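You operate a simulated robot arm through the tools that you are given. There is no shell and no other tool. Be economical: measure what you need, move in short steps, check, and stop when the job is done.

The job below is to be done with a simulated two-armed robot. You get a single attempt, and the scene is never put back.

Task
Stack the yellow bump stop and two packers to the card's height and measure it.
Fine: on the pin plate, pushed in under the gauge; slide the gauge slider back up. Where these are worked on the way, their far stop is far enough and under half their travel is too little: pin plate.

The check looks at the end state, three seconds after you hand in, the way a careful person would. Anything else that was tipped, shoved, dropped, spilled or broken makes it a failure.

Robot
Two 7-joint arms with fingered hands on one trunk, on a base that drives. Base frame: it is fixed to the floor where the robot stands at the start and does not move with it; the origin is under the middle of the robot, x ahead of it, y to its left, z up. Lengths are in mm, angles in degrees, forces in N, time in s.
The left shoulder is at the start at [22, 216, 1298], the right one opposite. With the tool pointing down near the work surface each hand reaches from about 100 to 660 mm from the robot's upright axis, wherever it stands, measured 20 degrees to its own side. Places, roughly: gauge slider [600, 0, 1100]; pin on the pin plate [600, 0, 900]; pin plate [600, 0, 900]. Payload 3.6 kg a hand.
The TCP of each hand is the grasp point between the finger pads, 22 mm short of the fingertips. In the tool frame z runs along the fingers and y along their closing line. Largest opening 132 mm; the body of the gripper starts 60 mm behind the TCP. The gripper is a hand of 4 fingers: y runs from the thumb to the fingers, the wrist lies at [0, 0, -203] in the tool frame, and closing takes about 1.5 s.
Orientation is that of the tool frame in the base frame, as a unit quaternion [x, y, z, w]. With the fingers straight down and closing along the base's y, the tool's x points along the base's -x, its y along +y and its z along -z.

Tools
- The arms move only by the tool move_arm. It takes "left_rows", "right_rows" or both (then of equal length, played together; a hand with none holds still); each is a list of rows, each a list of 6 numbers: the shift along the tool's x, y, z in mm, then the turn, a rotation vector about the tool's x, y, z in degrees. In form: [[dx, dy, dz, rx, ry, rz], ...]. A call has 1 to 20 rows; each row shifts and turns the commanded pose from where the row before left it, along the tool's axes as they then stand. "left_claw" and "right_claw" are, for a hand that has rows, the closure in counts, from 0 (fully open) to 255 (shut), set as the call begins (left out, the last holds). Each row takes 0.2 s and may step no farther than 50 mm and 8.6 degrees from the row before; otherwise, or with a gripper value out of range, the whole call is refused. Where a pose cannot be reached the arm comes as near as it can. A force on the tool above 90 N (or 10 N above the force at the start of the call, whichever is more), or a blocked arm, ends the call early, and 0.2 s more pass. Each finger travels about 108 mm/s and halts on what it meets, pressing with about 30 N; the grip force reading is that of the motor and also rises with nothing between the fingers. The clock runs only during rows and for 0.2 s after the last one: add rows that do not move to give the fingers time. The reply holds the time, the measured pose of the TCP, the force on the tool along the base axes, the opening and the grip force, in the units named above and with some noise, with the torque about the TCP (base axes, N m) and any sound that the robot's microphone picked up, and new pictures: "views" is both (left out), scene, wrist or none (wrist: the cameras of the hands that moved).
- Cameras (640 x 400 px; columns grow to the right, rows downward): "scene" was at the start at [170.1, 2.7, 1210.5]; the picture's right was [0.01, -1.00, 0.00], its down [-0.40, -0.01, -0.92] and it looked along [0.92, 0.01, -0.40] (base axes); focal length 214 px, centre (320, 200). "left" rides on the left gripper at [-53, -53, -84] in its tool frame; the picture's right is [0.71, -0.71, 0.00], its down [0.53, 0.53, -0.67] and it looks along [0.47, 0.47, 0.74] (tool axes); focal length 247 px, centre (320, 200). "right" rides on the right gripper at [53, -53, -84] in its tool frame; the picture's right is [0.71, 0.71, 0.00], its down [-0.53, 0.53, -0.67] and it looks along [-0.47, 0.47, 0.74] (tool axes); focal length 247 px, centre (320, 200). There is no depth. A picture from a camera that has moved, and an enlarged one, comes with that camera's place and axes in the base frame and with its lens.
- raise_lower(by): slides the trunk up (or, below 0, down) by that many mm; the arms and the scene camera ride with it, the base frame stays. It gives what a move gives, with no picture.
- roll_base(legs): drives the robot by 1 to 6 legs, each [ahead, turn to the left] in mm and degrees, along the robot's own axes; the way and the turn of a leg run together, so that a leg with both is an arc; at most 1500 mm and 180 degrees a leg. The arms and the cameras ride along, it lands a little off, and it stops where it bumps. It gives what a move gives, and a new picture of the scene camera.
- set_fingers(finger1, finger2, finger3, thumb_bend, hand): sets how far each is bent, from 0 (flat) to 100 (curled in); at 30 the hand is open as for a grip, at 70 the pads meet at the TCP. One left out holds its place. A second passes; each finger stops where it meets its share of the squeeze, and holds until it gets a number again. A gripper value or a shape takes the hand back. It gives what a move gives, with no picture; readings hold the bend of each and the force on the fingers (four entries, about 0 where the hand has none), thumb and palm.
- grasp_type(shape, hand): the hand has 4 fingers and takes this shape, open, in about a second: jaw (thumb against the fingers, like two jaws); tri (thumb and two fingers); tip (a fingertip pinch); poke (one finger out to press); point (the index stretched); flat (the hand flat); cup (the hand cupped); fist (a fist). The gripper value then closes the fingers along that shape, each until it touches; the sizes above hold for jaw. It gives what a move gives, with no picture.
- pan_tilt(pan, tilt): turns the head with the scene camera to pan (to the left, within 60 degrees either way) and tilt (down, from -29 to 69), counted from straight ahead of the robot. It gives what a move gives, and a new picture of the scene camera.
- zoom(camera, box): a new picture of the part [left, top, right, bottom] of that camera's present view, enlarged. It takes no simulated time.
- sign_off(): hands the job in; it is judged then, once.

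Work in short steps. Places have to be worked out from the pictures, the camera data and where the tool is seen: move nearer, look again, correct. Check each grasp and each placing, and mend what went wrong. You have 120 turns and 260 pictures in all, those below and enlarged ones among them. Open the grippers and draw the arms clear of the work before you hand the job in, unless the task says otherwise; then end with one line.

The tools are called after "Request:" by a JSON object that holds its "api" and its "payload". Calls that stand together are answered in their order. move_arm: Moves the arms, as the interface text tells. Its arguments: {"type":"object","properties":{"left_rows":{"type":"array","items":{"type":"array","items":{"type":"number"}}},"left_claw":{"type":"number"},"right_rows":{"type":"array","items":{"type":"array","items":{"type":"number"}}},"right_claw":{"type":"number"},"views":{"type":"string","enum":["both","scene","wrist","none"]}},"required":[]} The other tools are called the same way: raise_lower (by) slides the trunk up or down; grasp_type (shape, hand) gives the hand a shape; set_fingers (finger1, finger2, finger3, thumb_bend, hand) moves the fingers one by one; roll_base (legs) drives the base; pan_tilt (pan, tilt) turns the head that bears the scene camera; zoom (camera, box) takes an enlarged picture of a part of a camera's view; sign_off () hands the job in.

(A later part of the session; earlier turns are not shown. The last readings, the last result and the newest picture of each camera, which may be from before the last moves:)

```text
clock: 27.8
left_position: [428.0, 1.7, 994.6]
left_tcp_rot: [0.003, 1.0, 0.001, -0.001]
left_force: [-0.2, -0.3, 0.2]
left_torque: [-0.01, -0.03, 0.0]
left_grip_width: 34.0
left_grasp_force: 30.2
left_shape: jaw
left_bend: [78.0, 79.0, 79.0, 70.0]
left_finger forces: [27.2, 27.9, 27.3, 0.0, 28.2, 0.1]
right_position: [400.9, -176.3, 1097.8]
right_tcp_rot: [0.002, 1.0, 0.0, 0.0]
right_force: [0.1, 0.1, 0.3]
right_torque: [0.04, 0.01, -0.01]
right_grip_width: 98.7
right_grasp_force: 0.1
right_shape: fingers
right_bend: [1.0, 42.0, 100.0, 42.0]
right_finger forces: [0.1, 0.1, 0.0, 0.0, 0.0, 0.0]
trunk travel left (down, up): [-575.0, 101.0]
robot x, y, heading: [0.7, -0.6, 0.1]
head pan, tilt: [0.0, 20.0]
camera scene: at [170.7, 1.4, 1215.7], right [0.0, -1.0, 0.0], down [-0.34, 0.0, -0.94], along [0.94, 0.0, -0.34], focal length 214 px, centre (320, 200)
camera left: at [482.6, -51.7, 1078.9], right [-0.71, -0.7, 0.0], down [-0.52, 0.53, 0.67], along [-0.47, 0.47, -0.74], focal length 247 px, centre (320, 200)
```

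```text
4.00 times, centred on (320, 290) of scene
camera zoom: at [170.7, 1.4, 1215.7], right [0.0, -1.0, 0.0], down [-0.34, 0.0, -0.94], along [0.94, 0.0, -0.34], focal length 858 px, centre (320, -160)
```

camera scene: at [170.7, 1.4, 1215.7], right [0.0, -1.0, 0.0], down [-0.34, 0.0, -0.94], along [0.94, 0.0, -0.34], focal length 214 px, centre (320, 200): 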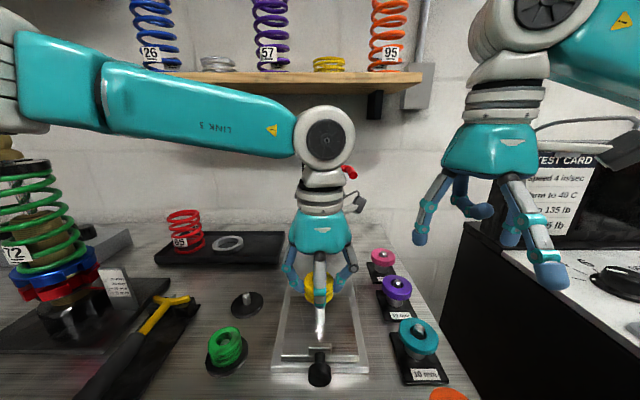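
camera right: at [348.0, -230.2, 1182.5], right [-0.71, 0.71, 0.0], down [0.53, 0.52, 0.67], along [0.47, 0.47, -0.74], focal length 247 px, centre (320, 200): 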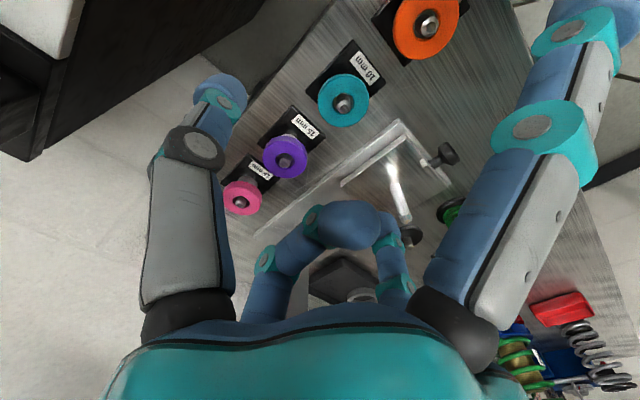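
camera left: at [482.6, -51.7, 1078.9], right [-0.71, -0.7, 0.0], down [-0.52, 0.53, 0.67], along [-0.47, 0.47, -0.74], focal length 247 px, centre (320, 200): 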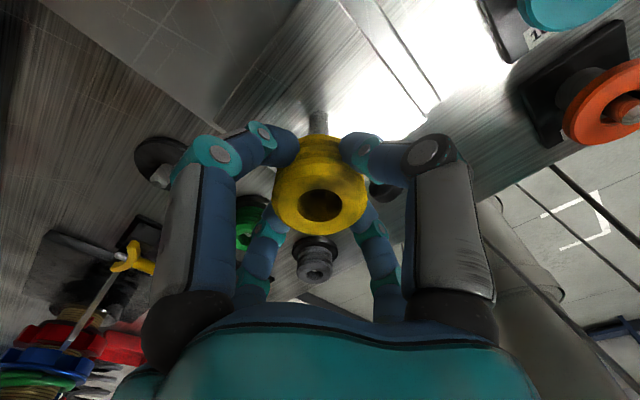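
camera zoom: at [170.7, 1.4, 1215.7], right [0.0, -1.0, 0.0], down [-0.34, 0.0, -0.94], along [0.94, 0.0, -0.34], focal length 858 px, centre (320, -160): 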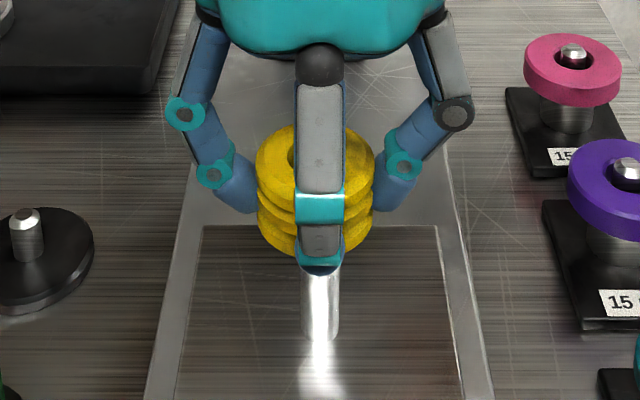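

No contact force. I shift 1.5 mm forward and go on lowering in small steps.

Request:
{"api": "move_arm", "payload": {"left_rows": [[-1.5, 0, 4, 0, 0, 0], [0, 0, 4, 0, 0, 0], [0, 0, 4, 0, 0, 0]], "views": "wrist"}}

Request:
{"api": "zoom", "payload": {"camera": "left", "box": [240, 100, 400, 260]}}

Request:
{"api": "zoom", "payload": {"camera": "right", "box": [330, 150, 480, 260]}}

```text
clock: 28.6
left_position: [431.1, 1.7, 981.4]
left_tcp_rot: [0.003, 1.0, 0.001, -0.002]
left_force: [-0.4, 0.5, 0.6]
left_torque: [-0.01, 0.02, -0.01]
left_grip_width: 33.8
left_grasp_force: 30.3
left_shape: jaw
left_bend: [78.0, 79.0, 79.0, 70.0]
left_finger forces: [27.2, 27.8, 27.4, 0.0, 28.3, 0.1]
right_position: [400.4, -175.4, 1098.6]
right_tcp_rot: [0.002, 1.0, 0.001, 0.0]
right_force: [0.1, -0.2, 0.3]
right_torque: [0.03, 0.02, -0.01]
right_grip_width: 98.4
right_grasp_force: 0.2
right_shape: fingers
right_bend: [1.0, 42.0, 100.0, 42.0]
right_finger forces: [0.0, 0.1, 0.0, 0.0, 0.1, 0.1]
trunk travel left (down, up): [-575.0, 101.0]
robot x, y, heading: [0.8, 3.0, 0.1]
head pan, tilt: [0.0, 20.0]
camera left: at [483.7, -52.5, 1066.4], right [-0.71, -0.7, 0.0], down [-0.52, 0.53, 0.67], along [-0.47, 0.47, -0.74], focal length 247 px, centre (320, 200)
```

left: 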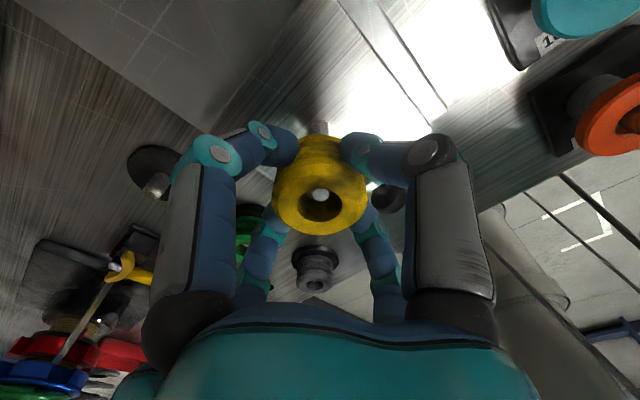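

```text
2.50 times, centred on (320, 180) of left
camera zoom: at [483.7, -52.5, 1066.4], right [-0.71, -0.7, 0.0], down [-0.52, 0.53, 0.67], along [-0.47, 0.47, -0.74], focal length 617 px, centre (320, 250)
```

zoom: 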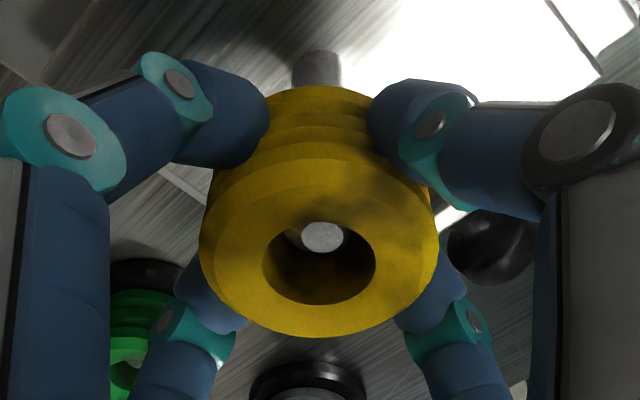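

```text
3.64 times, centred on (405, 205) of right
camera zoom: at [348.3, -229.7, 1182.5], right [-0.7, 0.71, 0.0], down [0.53, 0.52, 0.67], along [0.47, 0.47, -0.74], focal length 898 px, centre (11, 182)
```

zoom: 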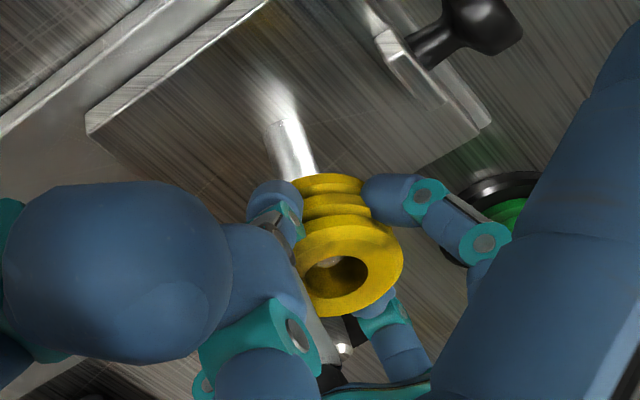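

The pin shows inside the bore. I lower the stop further toward the plate.

Request:
{"api": "move_arm", "payload": {"left_rows": [[0, 0, 10, 0, 0, 0], [0, 0, 10, 0, 0, 0], [0, 0, 10, 0, 0, 0], [0, 0, 8, 0, 0, 0], [0, 0, 3, 0, 0, 0], [0, 0, 2, 0, 0, 0]], "views": "both"}}

Request:
{"api": "zoom", "payload": {"camera": "left", "box": [240, 100, 400, 260]}}

Request:
{"api": "zoom", "payload": {"camera": "scene", "box": [285, 270, 355, 370]}}

```text
clock: 30.0
left_position: [430.8, -0.3, 939.2]
left_tcp_rot: [0.001, 1.0, 0.0, -0.001]
left_force: [0.2, 0.3, -0.1]
left_torque: [-0.03, 0.01, -0.01]
left_grip_width: 33.8
left_grasp_force: 30.0
left_shape: jaw
left_bend: [78.0, 79.0, 79.0, 70.0]
left_finger forces: [27.3, 27.8, 27.4, 0.0, 28.2, 0.0]
right_position: [401.8, -176.9, 1098.0]
right_tcp_rot: [0.001, 1.0, 0.0, -0.001]
right_force: [-0.4, 0.2, 0.1]
right_torque: [-0.01, -0.01, 0.0]
right_grip_width: 98.6
right_grasp_force: 0.1
right_shape: fingers
right_bend: [1.0, 42.0, 100.0, 42.0]
right_finger forces: [0.0, 0.0, 0.0, 0.0, 0.0, 0.0]
trunk travel left (down, up): [-575.0, 101.0]
robot x, y, heading: [1.6, 1.4, 0.2]
head pan, tilt: [0.0, 20.0]
camera scene: at [170.6, 1.4, 1215.8], right [0.0, -1.0, 0.0], down [-0.34, 0.0, -0.94], along [0.94, 0.0, -0.34], focal length 214 px, centre (320, 200)
camera left: at [484.3, -52.7, 1023.9], right [-0.71, -0.7, 0.0], down [-0.52, 0.53, 0.67], along [-0.47, 0.47, -0.74], focal length 247 px, centre (320, 200)
```

scene: 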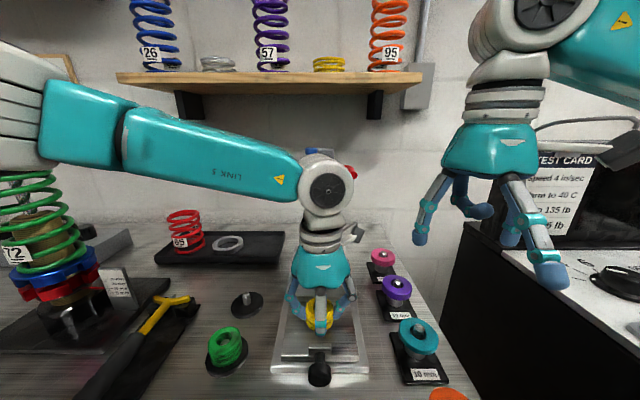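
left: 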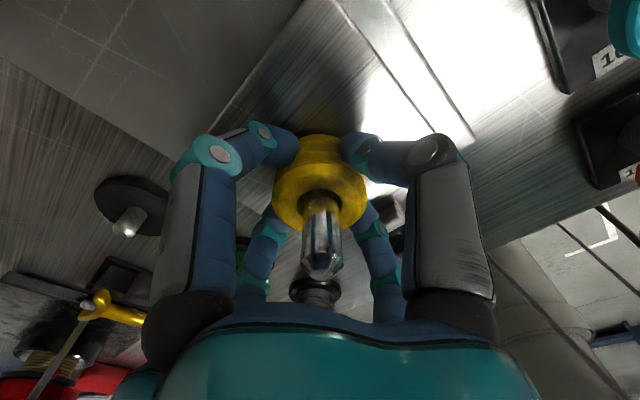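

```text
2.50 times, centred on (320, 180) of left
camera zoom: at [484.3, -52.7, 1023.9], right [-0.71, -0.7, 0.0], down [-0.52, 0.53, 0.67], along [-0.47, 0.47, -0.74], focal length 617 px, centre (320, 250)
```

zoom: 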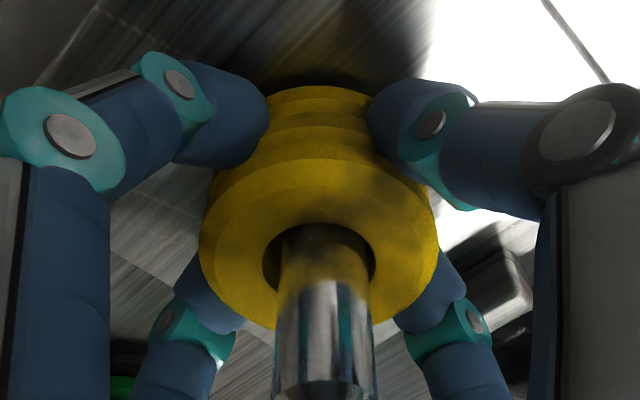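

```text
4.00 times, centred on (320, 320) of scene
camera zoom: at [170.6, 1.4, 1215.8], right [0.0, -1.0, 0.0], down [-0.34, 0.0, -0.94], along [0.94, 0.0, -0.34], focal length 858 px, centre (320, -280)
```

zoom: 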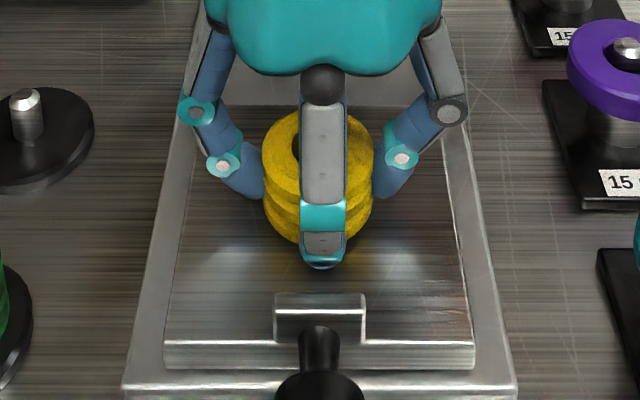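

Pin and bore fit well; no force yet. I lower in 2 mm steps toward contact.

Request:
{"api": "move_arm", "payload": {"left_rows": [[0, 0, 2, 0, 0, 0], [0, 0, 2, 0, 0, 0], [0, 0, 1, 0, 0, 0]], "views": "none"}}

Request:
{"api": "zoom", "payload": {"camera": "scene", "box": [285, 270, 355, 370]}}

```text
clock: 30.8
left_position: [432.0, 1.3, 936.4]
left_tcp_rot: [0.002, 1.0, 0.0, 0.002]
left_force: [1.1, 1.8, 20.1]
left_torque: [0.03, 0.01, -0.02]
left_grip_width: 34.1
left_grasp_force: 30.3
left_shape: jaw
left_bend: [79.0, 79.0, 79.0, 70.0]
left_finger forces: [29.8, 30.9, 29.6, 0.1, 30.5, 0.0]
right_position: [399.6, -175.1, 1099.5]
right_tcp_rot: [0.001, 1.0, 0.0, 0.001]
right_force: [-0.8, -0.1, -0.7]
right_torque: [0.0, -0.01, 0.01]
right_grip_width: 98.5
right_grasp_force: 0.1
right_shape: fingers
right_bend: [1.0, 42.0, 100.0, 42.0]
right_finger forces: [0.0, 0.1, 0.0, 0.0, 0.0, 0.0]
trunk travel left (down, up): [-575.0, 101.0]
robot x, y, heading: [2.2, 1.8, -0.0]
head pan, tilt: [0.0, 20.0]
```

```text
4.00 times, centred on (320, 320) of scene
camera zoom: at [169.3, 1.7, 1216.2], right [0.0, -1.0, 0.0], down [-0.34, 0.0, -0.94], along [0.94, 0.0, -0.34], focal length 858 px, centre (320, -280)
```

zoom: 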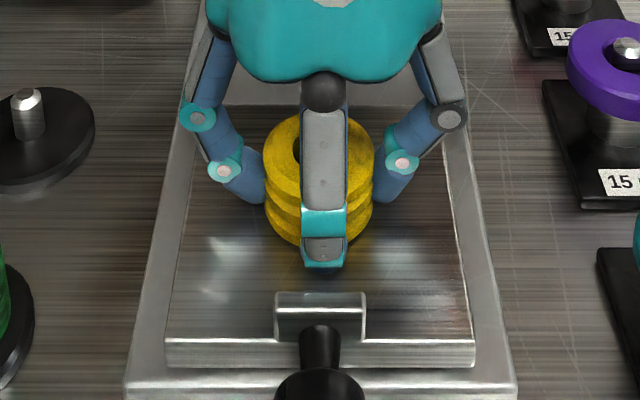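

Seated, with 20 N contact. I unload slightly, open, and lift the hand away.

Request:
{"api": "move_arm", "payload": {"left_rows": [[0, 0, -1, 0, 0, 0], [0, 0, 0, 0, 0, 0], [0, 0, 0, 0, 0, 0], [0, 0, 0, 0, 0, 0], [0, 0, 0, 0, 0, 0]], "left_claw": 100, "views": "wrist"}}

Request:
{"api": "zoom", "payload": {"camera": "scene", "box": [285, 270, 355, 370]}}

```text
clock: 32.0
left_position: [431.4, -0.1, 933.9]
left_tcp_rot: [0.002, 1.0, 0.001, 0.0]
left_force: [5.5, 0.7, 1.5]
left_torque: [0.04, 0.05, -0.04]
left_grip_width: 76.6
left_grasp_force: 0.0
left_shape: jaw
left_bend: [32.0, 32.0, 37.0, 70.0]
left_finger forces: [0.0, 0.1, 5.6, 0.0, 0.0, 0.1]
right_position: [400.7, -176.0, 1098.0]
right_tcp_rot: [0.001, 1.0, 0.0, 0.0]
right_force: [-0.8, -1.0, -0.3]
right_torque: [0.01, 0.01, 0.0]
right_grip_width: 98.8
right_grasp_force: 0.1
right_shape: fingers
right_bend: [1.0, 42.0, 100.0, 42.0]
right_finger forces: [0.1, 0.1, 0.1, 0.1, 0.0, 0.1]
trunk travel left (down, up): [-575.0, 101.0]
robot x, y, heading: [-0.6, 0.4, -0.0]
head pan, tilt: [0.0, 20.0]
camera left: at [484.6, -52.4, 1019.5], right [-0.71, -0.7, 0.0], down [-0.52, 0.53, 0.67], along [-0.47, 0.47, -0.74], focal length 247 px, centre (320, 200)
```

left: 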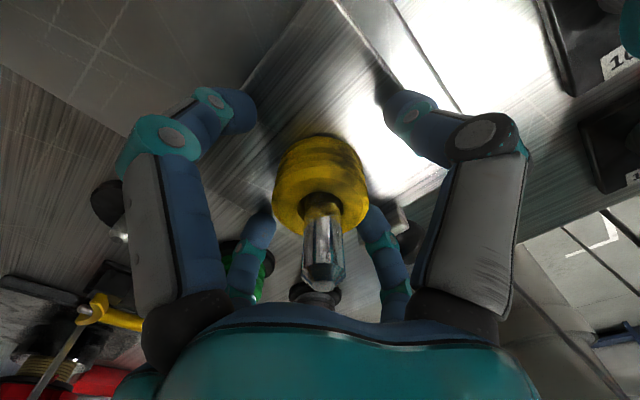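

```text
4.00 times, centred on (320, 320) of scene
camera zoom: at [171.1, 1.5, 1215.7], right [0.0, -1.0, 0.0], down [-0.34, 0.0, -0.94], along [0.94, 0.0, -0.34], focal length 858 px, centre (320, -280)
```

zoom: 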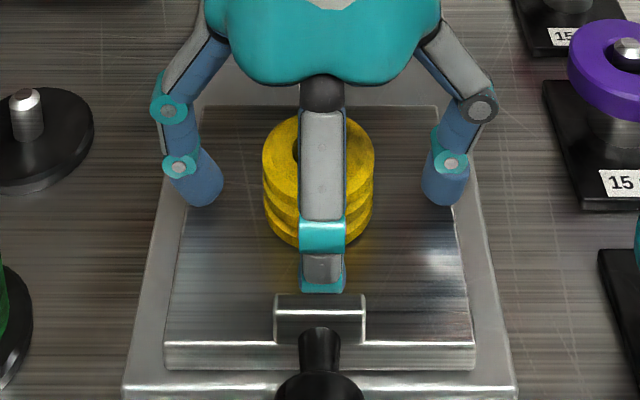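

The stop stands on the plate; the front finger only brushes the bracket. I lift and withdraw the left hand, then check.

Request:
{"api": "move_arm", "payload": {"left_rows": [[0, 0, -10, 0, 0, 0], [0, 0, -15, 0, 0, 0], [0, 0, -25, 0, 0, 0], [0, 0, -40, 0, 0, 0], [0, 0, -40, 0, 0, 0], [0, 20, -40, 0, 0, 0], [0, 45, 0, 0, 0, 0], [0, 45, 0, 0, 0, 0], [0, 45, 0, 0, 0, 0], [0, 45, 0, 0, 0, 0]], "views": "both"}}

Request:
{"api": "zoom", "payload": {"camera": "scene", "box": [270, 260, 370, 395]}}

```text
clock: 34.2
left_position: [431.0, 205.1, 1107.7]
left_tcp_rot: [0.003, 1.0, -0.001, 0.0]
left_force: [0.8, 0.1, -1.4]
left_torque: [-0.02, -0.02, -0.01]
left_grip_width: 79.9
left_grasp_force: 0.0
left_shape: jaw
left_bend: [32.0, 32.0, 32.0, 70.0]
left_finger forces: [0.0, 0.1, 0.0, 0.0, 0.0, 0.1]
right_position: [401.1, -175.4, 1098.5]
right_tcp_rot: [0.001, 1.0, 0.001, 0.001]
right_force: [0.0, -0.2, 0.0]
right_torque: [-0.02, -0.01, 0.02]
right_grip_width: 98.4
right_grasp_force: 0.0
right_shape: fingers
right_bend: [1.0, 42.0, 100.0, 42.0]
right_finger forces: [0.0, 0.0, 0.0, 0.1, 0.1, 0.0]
trunk travel left (down, up): [-575.0, 101.0]
robot x, y, heading: [0.1, 1.1, 0.2]
head pan, tilt: [0.0, 20.0]
camera scene: at [170.1, 2.4, 1215.8], right [0.0, -1.0, 0.0], down [-0.34, 0.0, -0.94], along [0.94, 0.0, -0.34], focal length 214 px, centre (320, 200)
camera left: at [483.5, 152.1, 1192.7], right [-0.71, -0.7, 0.0], down [-0.52, 0.53, 0.67], along [-0.47, 0.47, -0.74], focal length 247 px, centre (320, 200)
```

scene: 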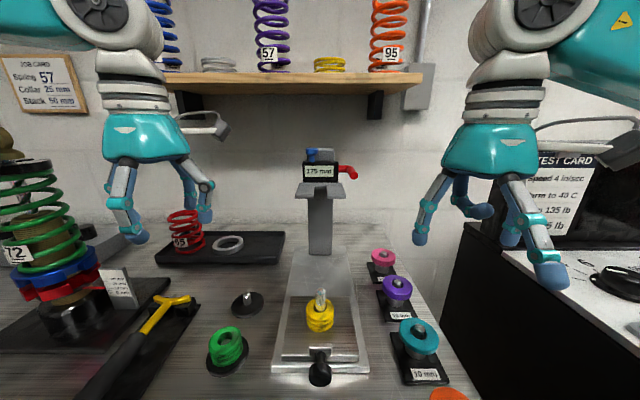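
left: 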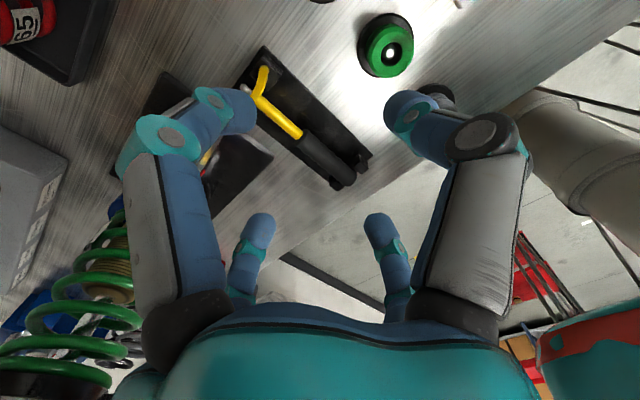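

```text
2.96 times, centred on (320, 328) of scene
camera zoom: at [170.1, 2.4, 1215.8], right [0.0, -1.0, 0.0], down [-0.34, 0.0, -0.94], along [0.94, 0.0, -0.34], focal length 636 px, centre (320, -178)
```

zoom: 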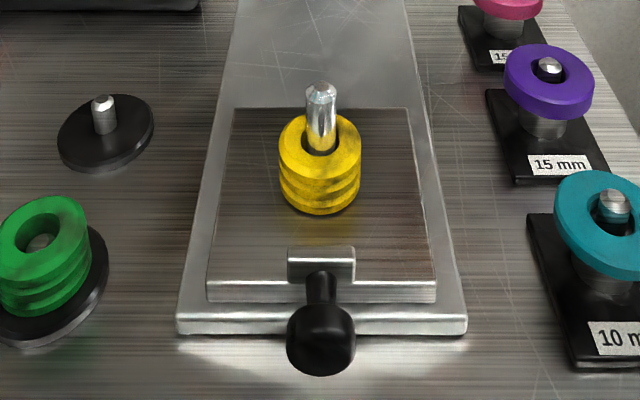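

The yellow stop sits properly on the pin. Now the teal 10 mm packer (≈(395,-144,927)): I set the right hand back to jaw and hover over it.

Request:
{"api": "grasp_type", "payload": {"hand": "right", "shape": "jaw"}}

Request:
{"api": "move_arm", "payload": {"right_rows": [[3, 15, 0, 0, 0, 0], [3, 16, 30, 0, 0, 0], [0, 0, 30, 0, 0, 0], [0, 0, 30, 0, 0, 0], [0, 0, 20, 0, 0, 0]], "right_claw": 100, "views": "both"}}

Request:
{"api": "zoom", "payload": {"camera": "scene", "box": [370, 270, 490, 400]}}

```text
clock: 35.1
left_position: [431.1, 203.9, 1108.2]
left_tcp_rot: [0.001, 1.0, 0.0, 0.0]
left_force: [0.6, 0.5, -1.1]
left_torque: [-0.02, -0.02, 0.01]
left_grip_width: 79.6
left_grasp_force: 0.1
left_shape: jaw
left_bend: [32.0, 32.0, 32.0, 70.0]
left_finger forces: [0.0, 0.0, 0.0, 0.1, 0.0, 0.0]
right_position: [400.0, -176.0, 1099.5]
right_tcp_rot: [0.003, 1.0, 0.0, 0.0]
right_force: [-0.8, -0.9, -0.6]
right_torque: [0.01, -0.02, -0.01]
right_grip_width: 132.2
right_grasp_force: 0.1
right_shape: jaw
right_bend: [30.0, 30.0, 30.0, 30.0]
right_finger forces: [0.0, 0.0, 0.1, 0.1, 0.1, 0.1]
trunk travel left (down, up): [-575.0, 101.0]
robot x, y, heading: [0.8, 1.3, 0.0]
head pan, tilt: [0.0, 20.0]
```

```text
clock: 36.3
left_position: [431.8, 205.1, 1108.1]
left_tcp_rot: [0.002, 1.0, -0.001, -0.001]
left_force: [-0.3, -0.1, -1.1]
left_torque: [0.03, -0.01, -0.03]
left_grip_width: 79.7
left_grasp_force: 0.1
left_shape: jaw
left_bend: [32.0, 32.0, 32.0, 70.0]
left_finger forces: [0.0, 0.0, 0.0, 0.0, 0.0, 0.0]
right_position: [396.0, -142.6, 987.1]
right_tcp_rot: [0.002, 1.0, 0.0, 0.0]
right_force: [0.0, -0.7, -0.3]
right_torque: [-0.03, 0.05, -0.03]
right_grip_width: 80.7
right_grasp_force: 0.1
right_shape: jaw
right_bend: [31.0, 31.0, 31.0, 70.0]
right_finger forces: [0.0, 0.0, 0.0, 0.0, 0.0, 0.0]
trunk travel left (down, up): [-575.0, 101.0]
robot x, y, heading: [4.4, 5.5, 0.1]
head pan, tilt: [0.0, 20.0]
camera scene: at [170.6, 1.4, 1215.8], right [0.0, -1.0, 0.0], down [-0.34, 0.0, -0.94], along [0.94, 0.0, -0.34], focal length 214 px, centre (320, 200)
camera right: at [342.3, -196.0, 1070.8], right [-0.7, 0.71, 0.0], down [0.53, 0.52, 0.67], along [0.48, 0.47, -0.74], focal length 247 px, centre (320, 200)
```

scene: 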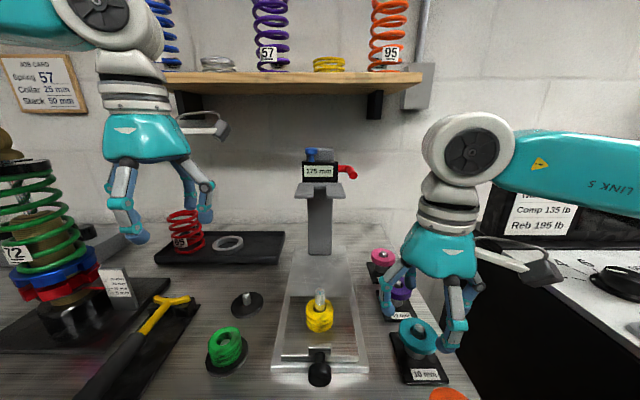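
right: 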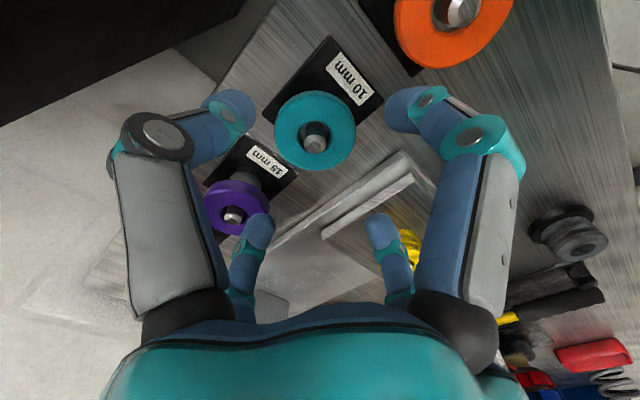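

```text
3.08 times, centred on (430, 335) of scene
camera zoom: at [170.6, 1.4, 1215.8], right [0.0, -1.0, 0.0], down [-0.34, 0.0, -0.94], along [0.94, 0.0, -0.34], focal length 660 px, centre (-18, -215)
```

zoom: 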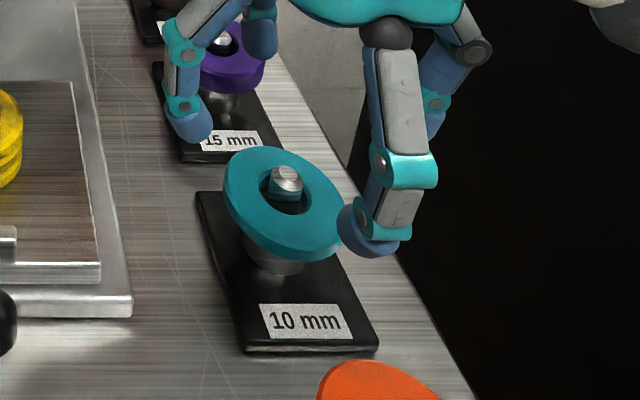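

The teal packer's centre comes out near (396,-146,925). I shift and descend to just above it, then look again.

Request:
{"api": "move_arm", "payload": {"right_rows": [[0, -3, 15, 0, 0, 0], [0, 0, 14, 0, 0, 0]], "views": "wrist"}}

Request:
{"api": "zoom", "payload": {"camera": "right", "box": [220, 80, 420, 260]}}

Request:
{"api": "zoom", "payload": {"camera": "scene", "box": [370, 270, 490, 400]}}

```text
clock: 36.9
left_position: [431.2, 205.0, 1107.6]
left_tcp_rot: [0.001, 1.0, -0.001, -0.001]
left_force: [-0.4, 0.2, -0.2]
left_torque: [0.03, -0.01, -0.01]
left_grip_width: 79.6
left_grasp_force: 0.2
left_shape: jaw
left_bend: [32.0, 32.0, 32.0, 70.0]
left_finger forces: [0.0, 0.0, 0.0, 0.0, 0.0, 0.0]
right_position: [394.3, -145.5, 958.9]
right_tcp_rot: [0.002, 1.0, 0.0, 0.0]
right_force: [0.3, -0.3, 0.1]
right_torque: [0.0, 0.0, 0.01]
right_grip_width: 80.7
right_grasp_force: 0.1
right_shape: jaw
right_bend: [31.0, 31.0, 31.0, 70.0]
right_finger forces: [0.0, 0.0, 0.0, 0.1, 0.0, 0.0]
trunk travel left (down, up): [-575.0, 101.0]
robot x, y, heading: [-3.9, 3.7, -0.1]
head pan, tilt: [0.0, 20.0]
camera right: at [342.4, -199.4, 1042.1], right [-0.7, 0.71, 0.0], down [0.53, 0.52, 0.67], along [0.47, 0.47, -0.74], focal length 247 px, centre (320, 200)
```

right: 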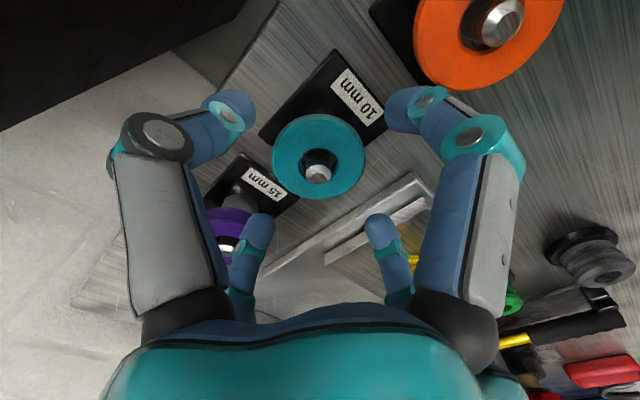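

```text
2.22 times, centred on (320, 170) of right
camera zoom: at [342.4, -199.4, 1042.1], right [-0.7, 0.71, 0.0], down [0.53, 0.52, 0.67], along [0.47, 0.47, -0.74], focal length 549 px, centre (320, 267)
```

zoom: 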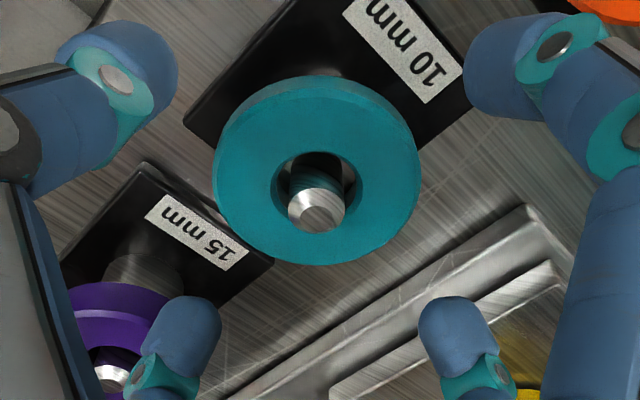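

```text
3.08 times, centred on (430, 335) of scene
camera zoom: at [170.5, 1.5, 1215.8], right [0.0, -1.0, 0.0], down [-0.34, 0.0, -0.94], along [0.94, 0.0, -0.34], focal length 660 px, centre (-18, -215)
```

zoom: 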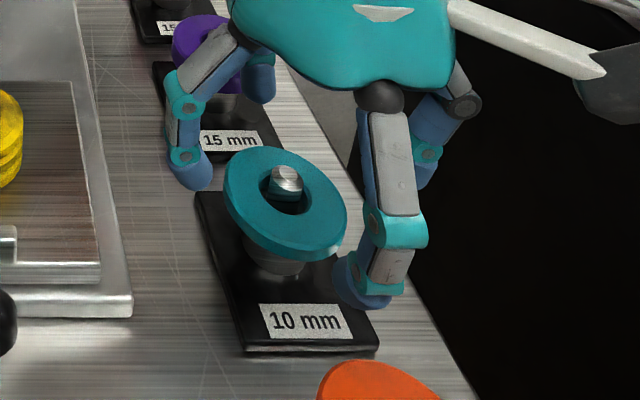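

The two cameras disagree by some mm about the packer's offset, so I lower until the fingertips are level with the disc and compare the gaps directly.

Request:
{"api": "move_arm", "payload": {"right_rows": [[0, 2, 5, 0, 0, 0], [0, 0, 5, 0, 0, 0]], "views": "wrist"}}

Request:
{"api": "zoom", "payload": {"camera": "right", "box": [190, 80, 450, 270]}}

Request:
{"api": "zoom", "payload": {"camera": "scene", "box": [380, 280, 470, 380]}}

```text
clock: 37.5
left_position: [431.2, 204.5, 1108.9]
left_tcp_rot: [0.001, 1.0, -0.001, -0.001]
left_force: [-0.2, -0.2, -0.6]
left_torque: [0.0, 0.02, 0.05]
left_grip_width: 79.6
left_grasp_force: 0.1
left_shape: jaw
left_bend: [32.0, 32.0, 32.0, 70.0]
left_finger forces: [0.0, 0.0, 0.0, 0.0, 0.0, 0.0]
right_position: [396.2, -144.2, 948.1]
right_tcp_rot: [0.002, 1.0, -0.001, 0.0]
right_force: [-0.2, 0.1, -0.3]
right_torque: [0.01, 0.01, 0.04]
right_grip_width: 80.7
right_grasp_force: 0.1
right_shape: jaw
right_bend: [31.0, 31.0, 31.0, 70.0]
right_finger forces: [0.0, 0.0, 0.1, 0.1, 0.0, 0.1]
trunk travel left (down, up): [-575.0, 101.0]
robot x, y, heading: [-0.8, -0.5, 0.0]
head pan, tilt: [0.0, 20.0]
camera right: at [342.7, -197.9, 1032.9], right [-0.7, 0.71, 0.0], down [0.53, 0.52, 0.67], along [0.47, 0.47, -0.74], focal length 247 px, centre (320, 200)
```

right: 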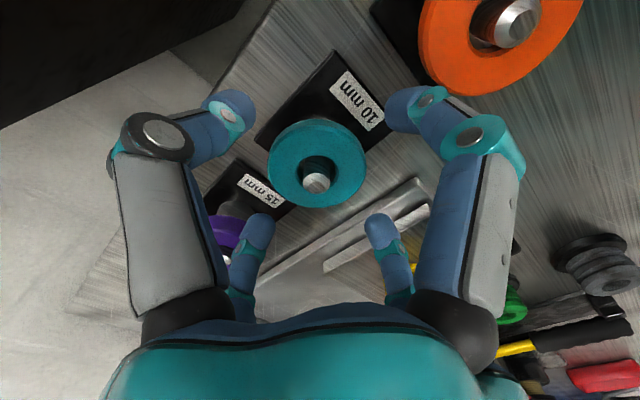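

```text
2.11 times, centred on (320, 175) of right
camera zoom: at [342.7, -197.9, 1032.9], right [-0.7, 0.71, 0.0], down [0.53, 0.52, 0.67], along [0.47, 0.47, -0.74], focal length 520 px, centre (320, 253)
```

zoom: 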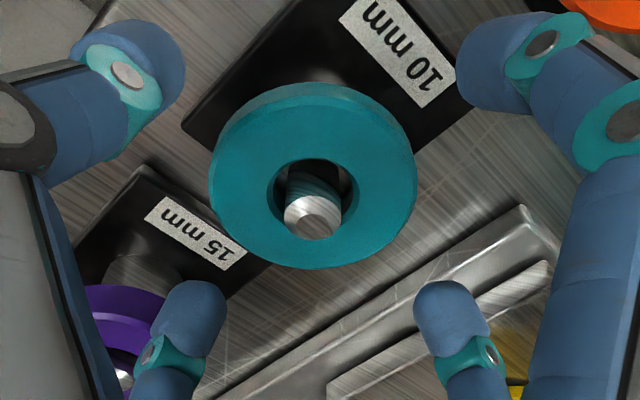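

```text
4.00 times, centred on (425, 330) of scene
camera zoom: at [170.5, 1.4, 1215.8], right [0.0, -1.0, 0.0], down [-0.34, 0.0, -0.94], along [0.94, 0.0, -0.34], focal length 858 px, centre (-100, -320)
```

zoom: 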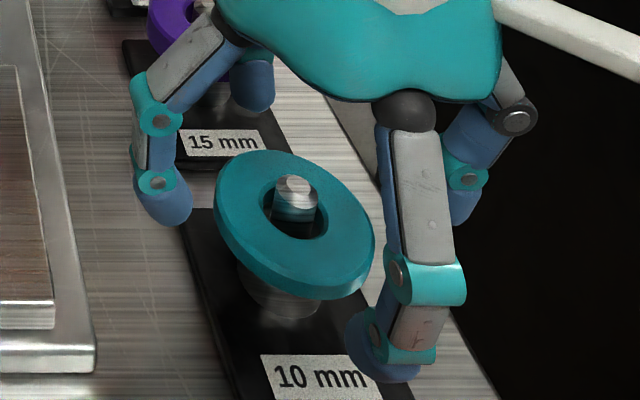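

Offsets look small (within the finger clearance). I nudge (+2,+2) mm and lower around the disc in small steps while watching force.

Request:
{"api": "move_arm", "payload": {"right_rows": [[-1.5, 2, 3, 0, 0, 0], [0, 0, 4, 0, 0, 0], [0, 0, 4, 0, 0, 0], [0, 0, 3, 0, 0, 0]], "views": "wrist"}}

Request:
{"api": "zoom", "payload": {"camera": "right", "box": [190, 80, 450, 270]}}

Request:
{"api": "zoom", "payload": {"camera": "scene", "box": [380, 280, 470, 380]}}

```text
clock: 38.5
left_position: [430.5, 203.0, 1107.4]
left_tcp_rot: [0.002, 1.0, 0.001, -0.001]
left_force: [0.8, 0.1, -0.2]
left_torque: [-0.01, -0.02, 0.01]
left_grip_width: 79.5
left_grasp_force: 0.0
left_shape: jaw
left_bend: [32.0, 32.0, 32.0, 70.0]
left_finger forces: [0.0, 0.0, 0.0, 0.1, 0.0, 0.0]
right_position: [398.0, -142.3, 935.1]
right_tcp_rot: [0.002, 1.0, 0.0, 0.0]
right_force: [0.7, 0.2, -0.1]
right_torque: [-0.02, -0.01, 0.01]
right_grip_width: 80.8
right_grasp_force: 0.1
right_shape: jaw
right_bend: [31.0, 31.0, 31.0, 70.0]
right_finger forces: [0.0, 0.0, 0.0, 0.0, 0.0, 0.0]
trunk travel left (down, up): [-575.0, 101.0]
robot x, y, heading: [-1.1, -2.3, -0.1]
head pan, tilt: [0.0, 20.0]
camera right: at [344.3, -195.9, 1018.4], right [-0.7, 0.71, 0.0], down [0.53, 0.52, 0.67], along [0.47, 0.47, -0.74], focal length 247 px, centre (320, 200)
```

right: 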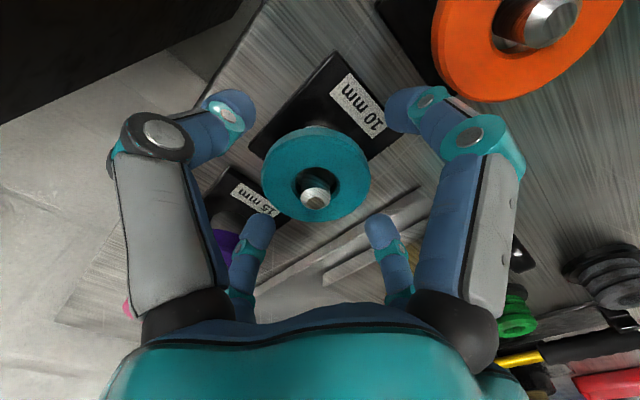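

```text
2.11 times, centred on (320, 175) of right
camera zoom: at [344.3, -195.9, 1018.4], right [-0.7, 0.71, 0.0], down [0.53, 0.52, 0.67], along [0.47, 0.47, -0.74], focal length 520 px, centre (320, 253)
```

zoom: 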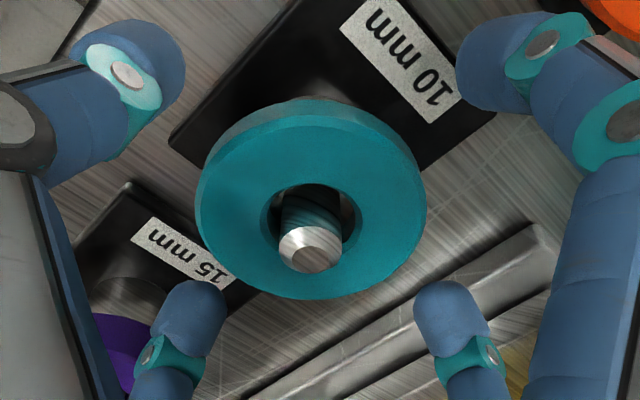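

```text
4.00 times, centred on (425, 330) of scene
camera zoom: at [170.5, 1.4, 1215.8], right [0.0, -1.0, 0.0], down [-0.34, 0.0, -0.94], along [0.94, 0.0, -0.34], focal length 858 px, centre (-100, -320)
```

zoom: 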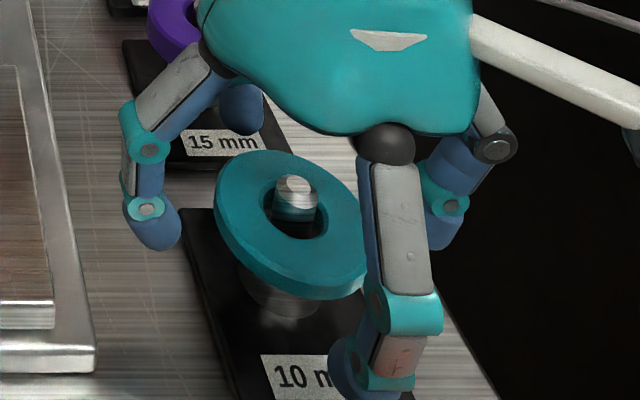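

Now both views show the disc centred between the fingertips, at tip level. I lower 5 mm more and close.

Request:
{"api": "move_arm", "payload": {"right_rows": [[0, 0, 3, 0, 0, 0], [0, 0, 2, 0, 0, 0]], "views": "none"}}

Request:
{"api": "move_arm", "payload": {"right_rows": [[0, 0, 0, 0, 0, 0], [0, 0, 0, 0, 0, 0], [0, 0, 0, 0, 0, 0], [0, 0, 0, 0, 0, 0], [0, 0, 0, 0, 0, 0], [0, 0, 0, 0, 0, 0]], "right_claw": 255, "views": "wrist"}}

Request:
{"api": "zoom", "payload": {"camera": "scene", "box": [380, 280, 470, 380]}}

```text
clock: 39.1
left_position: [431.5, 203.7, 1107.2]
left_tcp_rot: [0.002, 1.0, -0.001, -0.001]
left_force: [-0.2, 0.0, 0.3]
left_torque: [0.05, -0.01, 0.02]
left_grip_width: 79.6
left_grasp_force: 0.1
left_shape: jaw
left_bend: [32.0, 32.0, 32.0, 70.0]
left_finger forces: [0.0, 0.0, 0.0, 0.0, 0.0, 0.1]
right_position: [397.6, -142.8, 929.5]
right_tcp_rot: [0.002, 1.0, 0.0, 0.002]
right_force: [-0.5, 0.4, 0.1]
right_torque: [-0.02, -0.03, -0.02]
right_grip_width: 80.9
right_grasp_force: 0.0
right_shape: jaw
right_bend: [31.0, 31.0, 31.0, 70.0]
right_finger forces: [0.0, 0.1, 0.0, 0.0, 0.1, 0.1]
trunk travel left (down, up): [-575.0, 101.0]
robot x, y, heading: [-4.2, 0.2, 0.0]
head pan, tilt: [0.0, 20.0]
```

```text
clock: 40.5
left_position: [428.7, 203.4, 1109.0]
left_tcp_rot: [0.002, 1.0, -0.001, 0.0]
left_force: [0.7, 0.0, -0.6]
left_torque: [-0.02, 0.0, 0.04]
left_grip_width: 79.8
left_grasp_force: 0.0
left_shape: jaw
left_bend: [32.0, 32.0, 32.0, 70.0]
left_finger forces: [0.0, 0.0, 0.0, 0.0, 0.1, 0.0]
right_position: [398.8, -141.5, 932.5]
right_tcp_rot: [0.002, 1.0, 0.001, 0.003]
right_force: [3.1, -5.6, 34.8]
right_torque: [-0.22, -0.03, 0.14]
right_grip_width: 27.6
right_grasp_force: 30.4
right_shape: jaw
right_bend: [79.0, 79.0, 79.0, 70.0]
right_finger forces: [37.6, 27.6, 34.0, 0.0, 38.6, 0.0]
trunk travel left (down, up): [-575.0, 101.0]
robot x, y, heading: [2.3, 0.7, -0.4]
head pan, tilt: [0.0, 20.0]
camera right: at [344.4, -195.9, 1015.4], right [-0.7, 0.71, 0.0], down [0.52, 0.52, 0.67], along [0.48, 0.47, -0.74], focal length 247 px, centre (320, 200)
```

right: 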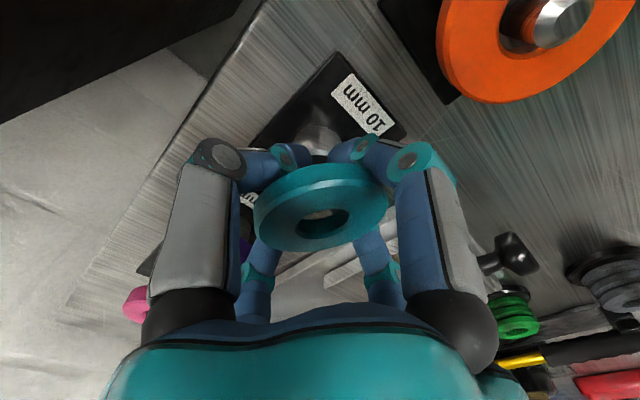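

```text
4.00 times, centred on (425, 330) of scene
camera zoom: at [168.5, 1.5, 1216.2], right [0.0, -1.0, 0.0], down [-0.34, 0.0, -0.94], along [0.94, 0.0, -0.34], focal length 858 px, centre (-100, -320)
```

zoom: 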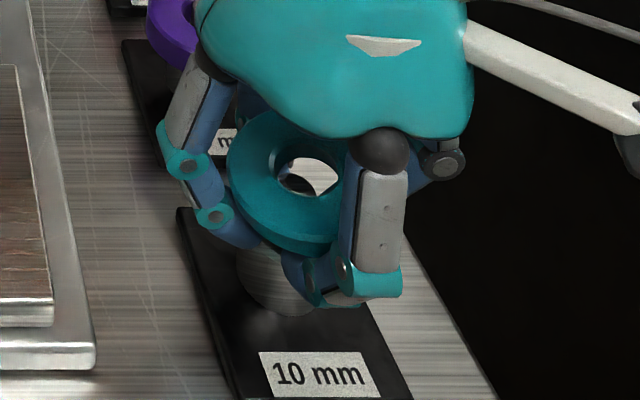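

The fingertips curled under the disc and lifted it up the peg rather than clamping its rim. I look closely before reopening.

Request:
{"api": "zoom", "payload": {"camera": "right", "box": [240, 120, 400, 260]}}

Request:
{"api": "zoom", "payload": {"camera": "scene", "box": [400, 295, 445, 350]}}

```text
2.86 times, centred on (320, 190) of right
camera zoom: at [344.4, -195.9, 1015.4], right [-0.7, 0.71, 0.0], down [0.52, 0.52, 0.67], along [0.48, 0.47, -0.74], focal length 706 px, centre (320, 229)
```

zoom: 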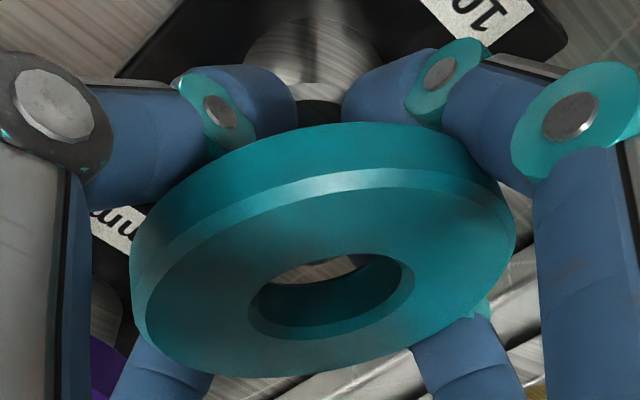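

```text
7.27 times, centred on (422, 322) of scene
camera zoom: at [168.5, 1.5, 1216.2], right [0.0, -1.0, 0.0], down [-0.34, 0.0, -0.94], along [0.94, 0.0, -0.34], focal length 1560 px, centre (-426, -691)
```

zoom: 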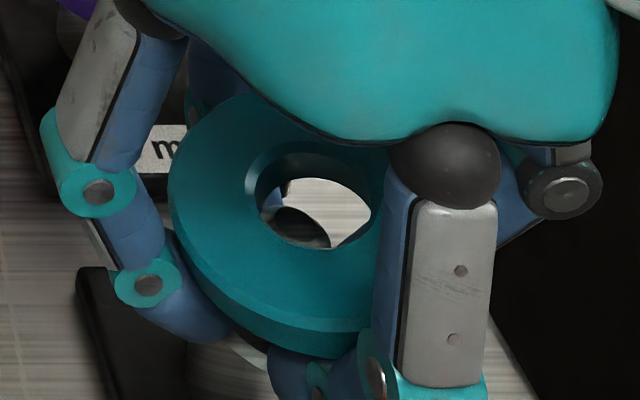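

The disc came off its peg and now rests caged on the fingertips, like in a funnel. I loosen slightly off the hub and lift slowly, keeping it caged.

Request:
{"api": "move_arm", "payload": {"right_rows": [[0, 0, 0, 0, 0, 0], [0, 0, 0, 0, 0, 0], [0, 0, -4, 0, 0, 0], [0, 0, -6, 0, 0, 0]], "right_claw": 198, "views": "wrist"}}

Request:
{"api": "zoom", "payload": {"camera": "scene", "box": [380, 270, 470, 370]}}

```text
clock: 41.5
left_position: [430.7, 203.4, 1107.5]
left_tcp_rot: [0.002, 1.0, -0.001, -0.001]
left_force: [1.0, -0.4, 0.8]
left_torque: [0.0, 0.01, -0.04]
left_grip_width: 79.5
left_grasp_force: 0.1
left_shape: jaw
left_bend: [32.0, 32.0, 32.0, 70.0]
left_finger forces: [0.1, 0.0, 0.0, 0.0, 0.1, 0.0]
right_position: [395.7, -142.7, 937.0]
right_tcp_rot: [0.002, 1.0, 0.0, -0.004]
right_force: [0.4, 0.4, -0.5]
right_torque: [-0.01, 0.03, -0.02]
right_grip_width: 29.8
right_grasp_force: 0.1
right_shape: jaw
right_bend: [77.0, 77.0, 77.0, 70.0]
right_finger forces: [0.0, 0.1, 0.0, 0.0, 0.0, 0.1]
trunk travel left (down, up): [-575.0, 101.0]
robot x, y, heading: [0.5, 5.4, -0.0]
head pan, tilt: [0.0, 20.0]
camera right: at [343.3, -196.4, 1021.6], right [-0.7, 0.71, 0.0], down [0.53, 0.52, 0.67], along [0.47, 0.47, -0.75], focal length 247 px, centre (320, 200)
```

right: 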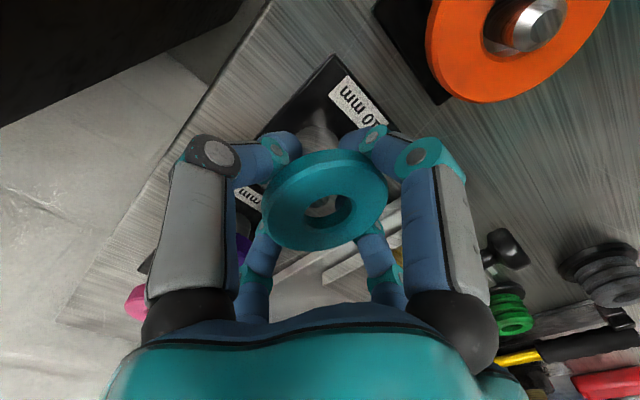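

```text
4.00 times, centred on (425, 320) of scene
camera zoom: at [170.4, 1.3, 1215.5], right [0.0, -1.0, 0.0], down [-0.34, 0.0, -0.94], along [0.94, 0.0, -0.34], focal length 858 px, centre (-100, -280)
```

zoom: 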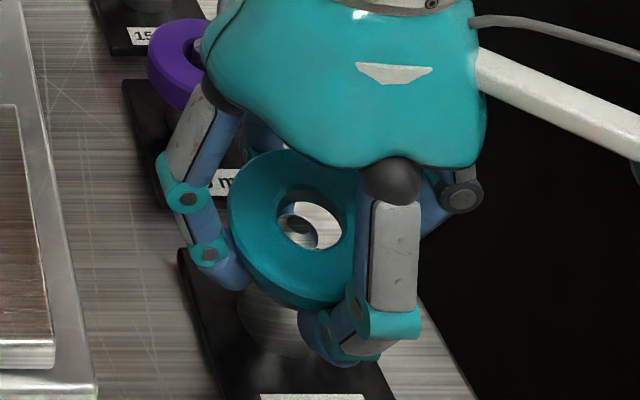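

The disc stays caged, with no force on the fingers. I lift it clear of the peg and inspect.

Request:
{"api": "move_arm", "payload": {"right_rows": [[0, 0, -10, 0, 0, 0], [0, 0, -15, 0, 0, 0], [0, 0, -20, 0, 0, 0], [0, 0, -25, 0, 0, 0], [0, 0, -30, 0, 0, 0], [0, 0, -20, 0, 0, 0], [0, 0, 0, 0, 0, 0]], "views": "both"}}

Request:
{"api": "zoom", "payload": {"camera": "right", "box": [220, 100, 420, 270]}}

Request:
{"api": "zoom", "payload": {"camera": "scene", "box": [360, 200, 490, 330]}}

```text
clock: 43.1
left_position: [432.3, 203.7, 1109.4]
left_tcp_rot: [0.001, 1.0, 0.0, -0.001]
left_force: [0.5, 0.1, -0.3]
left_torque: [0.0, -0.05, 0.0]
left_grip_width: 80.0
left_grasp_force: 0.0
left_shape: jaw
left_bend: [32.0, 32.0, 32.0, 70.0]
left_finger forces: [0.0, 0.1, 0.0, 0.1, 0.1, 0.1]
right_position: [398.9, -141.3, 1059.7]
right_tcp_rot: [0.002, 1.0, 0.0, 0.0]
right_force: [0.1, 0.4, 0.5]
right_torque: [0.03, 0.01, 0.01]
right_grip_width: 29.5
right_grasp_force: 0.1
right_shape: jaw
right_bend: [77.0, 77.0, 77.0, 70.0]
right_finger forces: [0.0, 0.1, 0.0, 0.0, 0.2, 0.0]
trunk travel left (down, up): [-575.0, 101.0]
robot x, y, heading: [-3.5, 1.1, 0.1]
head pan, tilt: [0.0, 20.0]
camera scene: at [170.6, 1.4, 1215.8], right [0.0, -1.0, 0.0], down [-0.34, 0.0, -0.94], along [0.94, 0.0, -0.34], focal length 214 px, centre (320, 200)
camera right: at [344.7, -195.1, 1143.2], right [-0.7, 0.71, 0.0], down [0.53, 0.52, 0.67], along [0.47, 0.47, -0.74], focal length 247 px, centre (320, 200)
```

scene: 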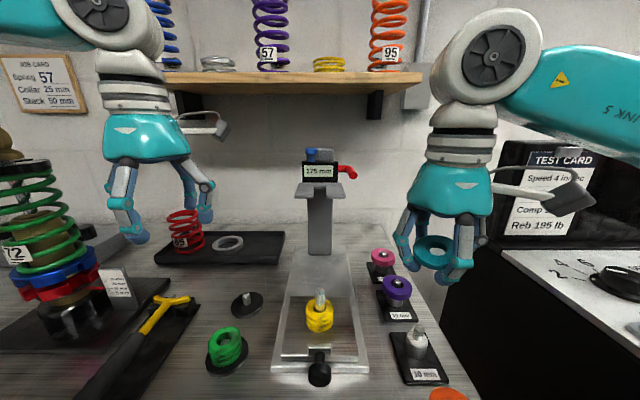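
right: 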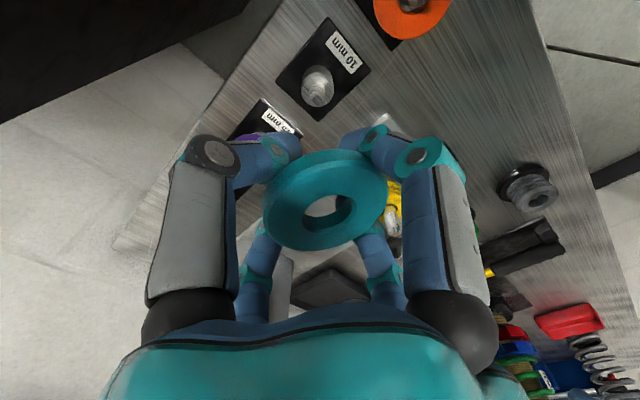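

```text
2.35 times, centred on (320, 185) of right
camera zoom: at [344.7, -195.1, 1143.2], right [-0.7, 0.71, 0.0], down [0.53, 0.52, 0.67], along [0.47, 0.47, -0.74], focal length 581 px, centre (320, 235)
```

zoom: 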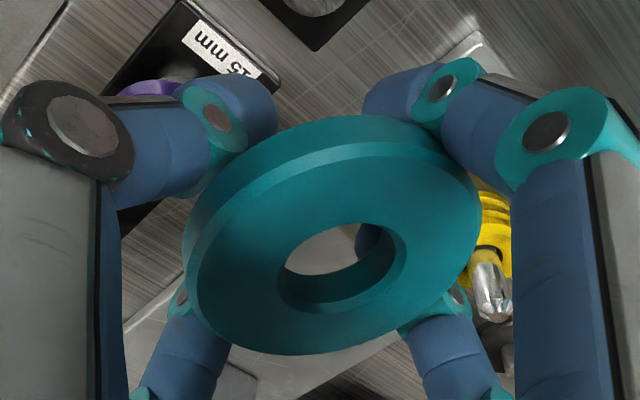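

```text
3.08 times, centred on (425, 265) of scene
camera zoom: at [170.6, 1.4, 1215.8], right [0.0, -1.0, 0.0], down [-0.34, 0.0, -0.94], along [0.94, 0.0, -0.34], focal length 660 px, centre (-3, 0)
```

zoom: 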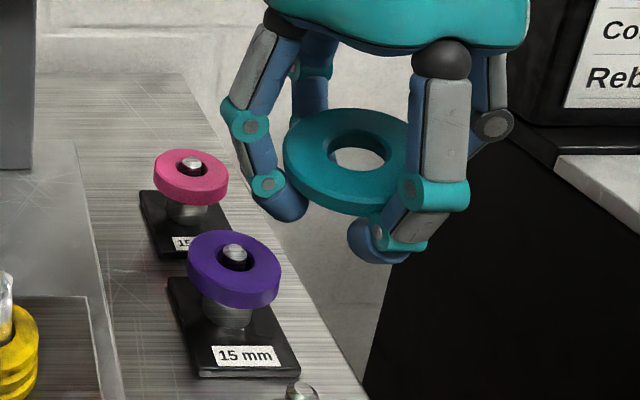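

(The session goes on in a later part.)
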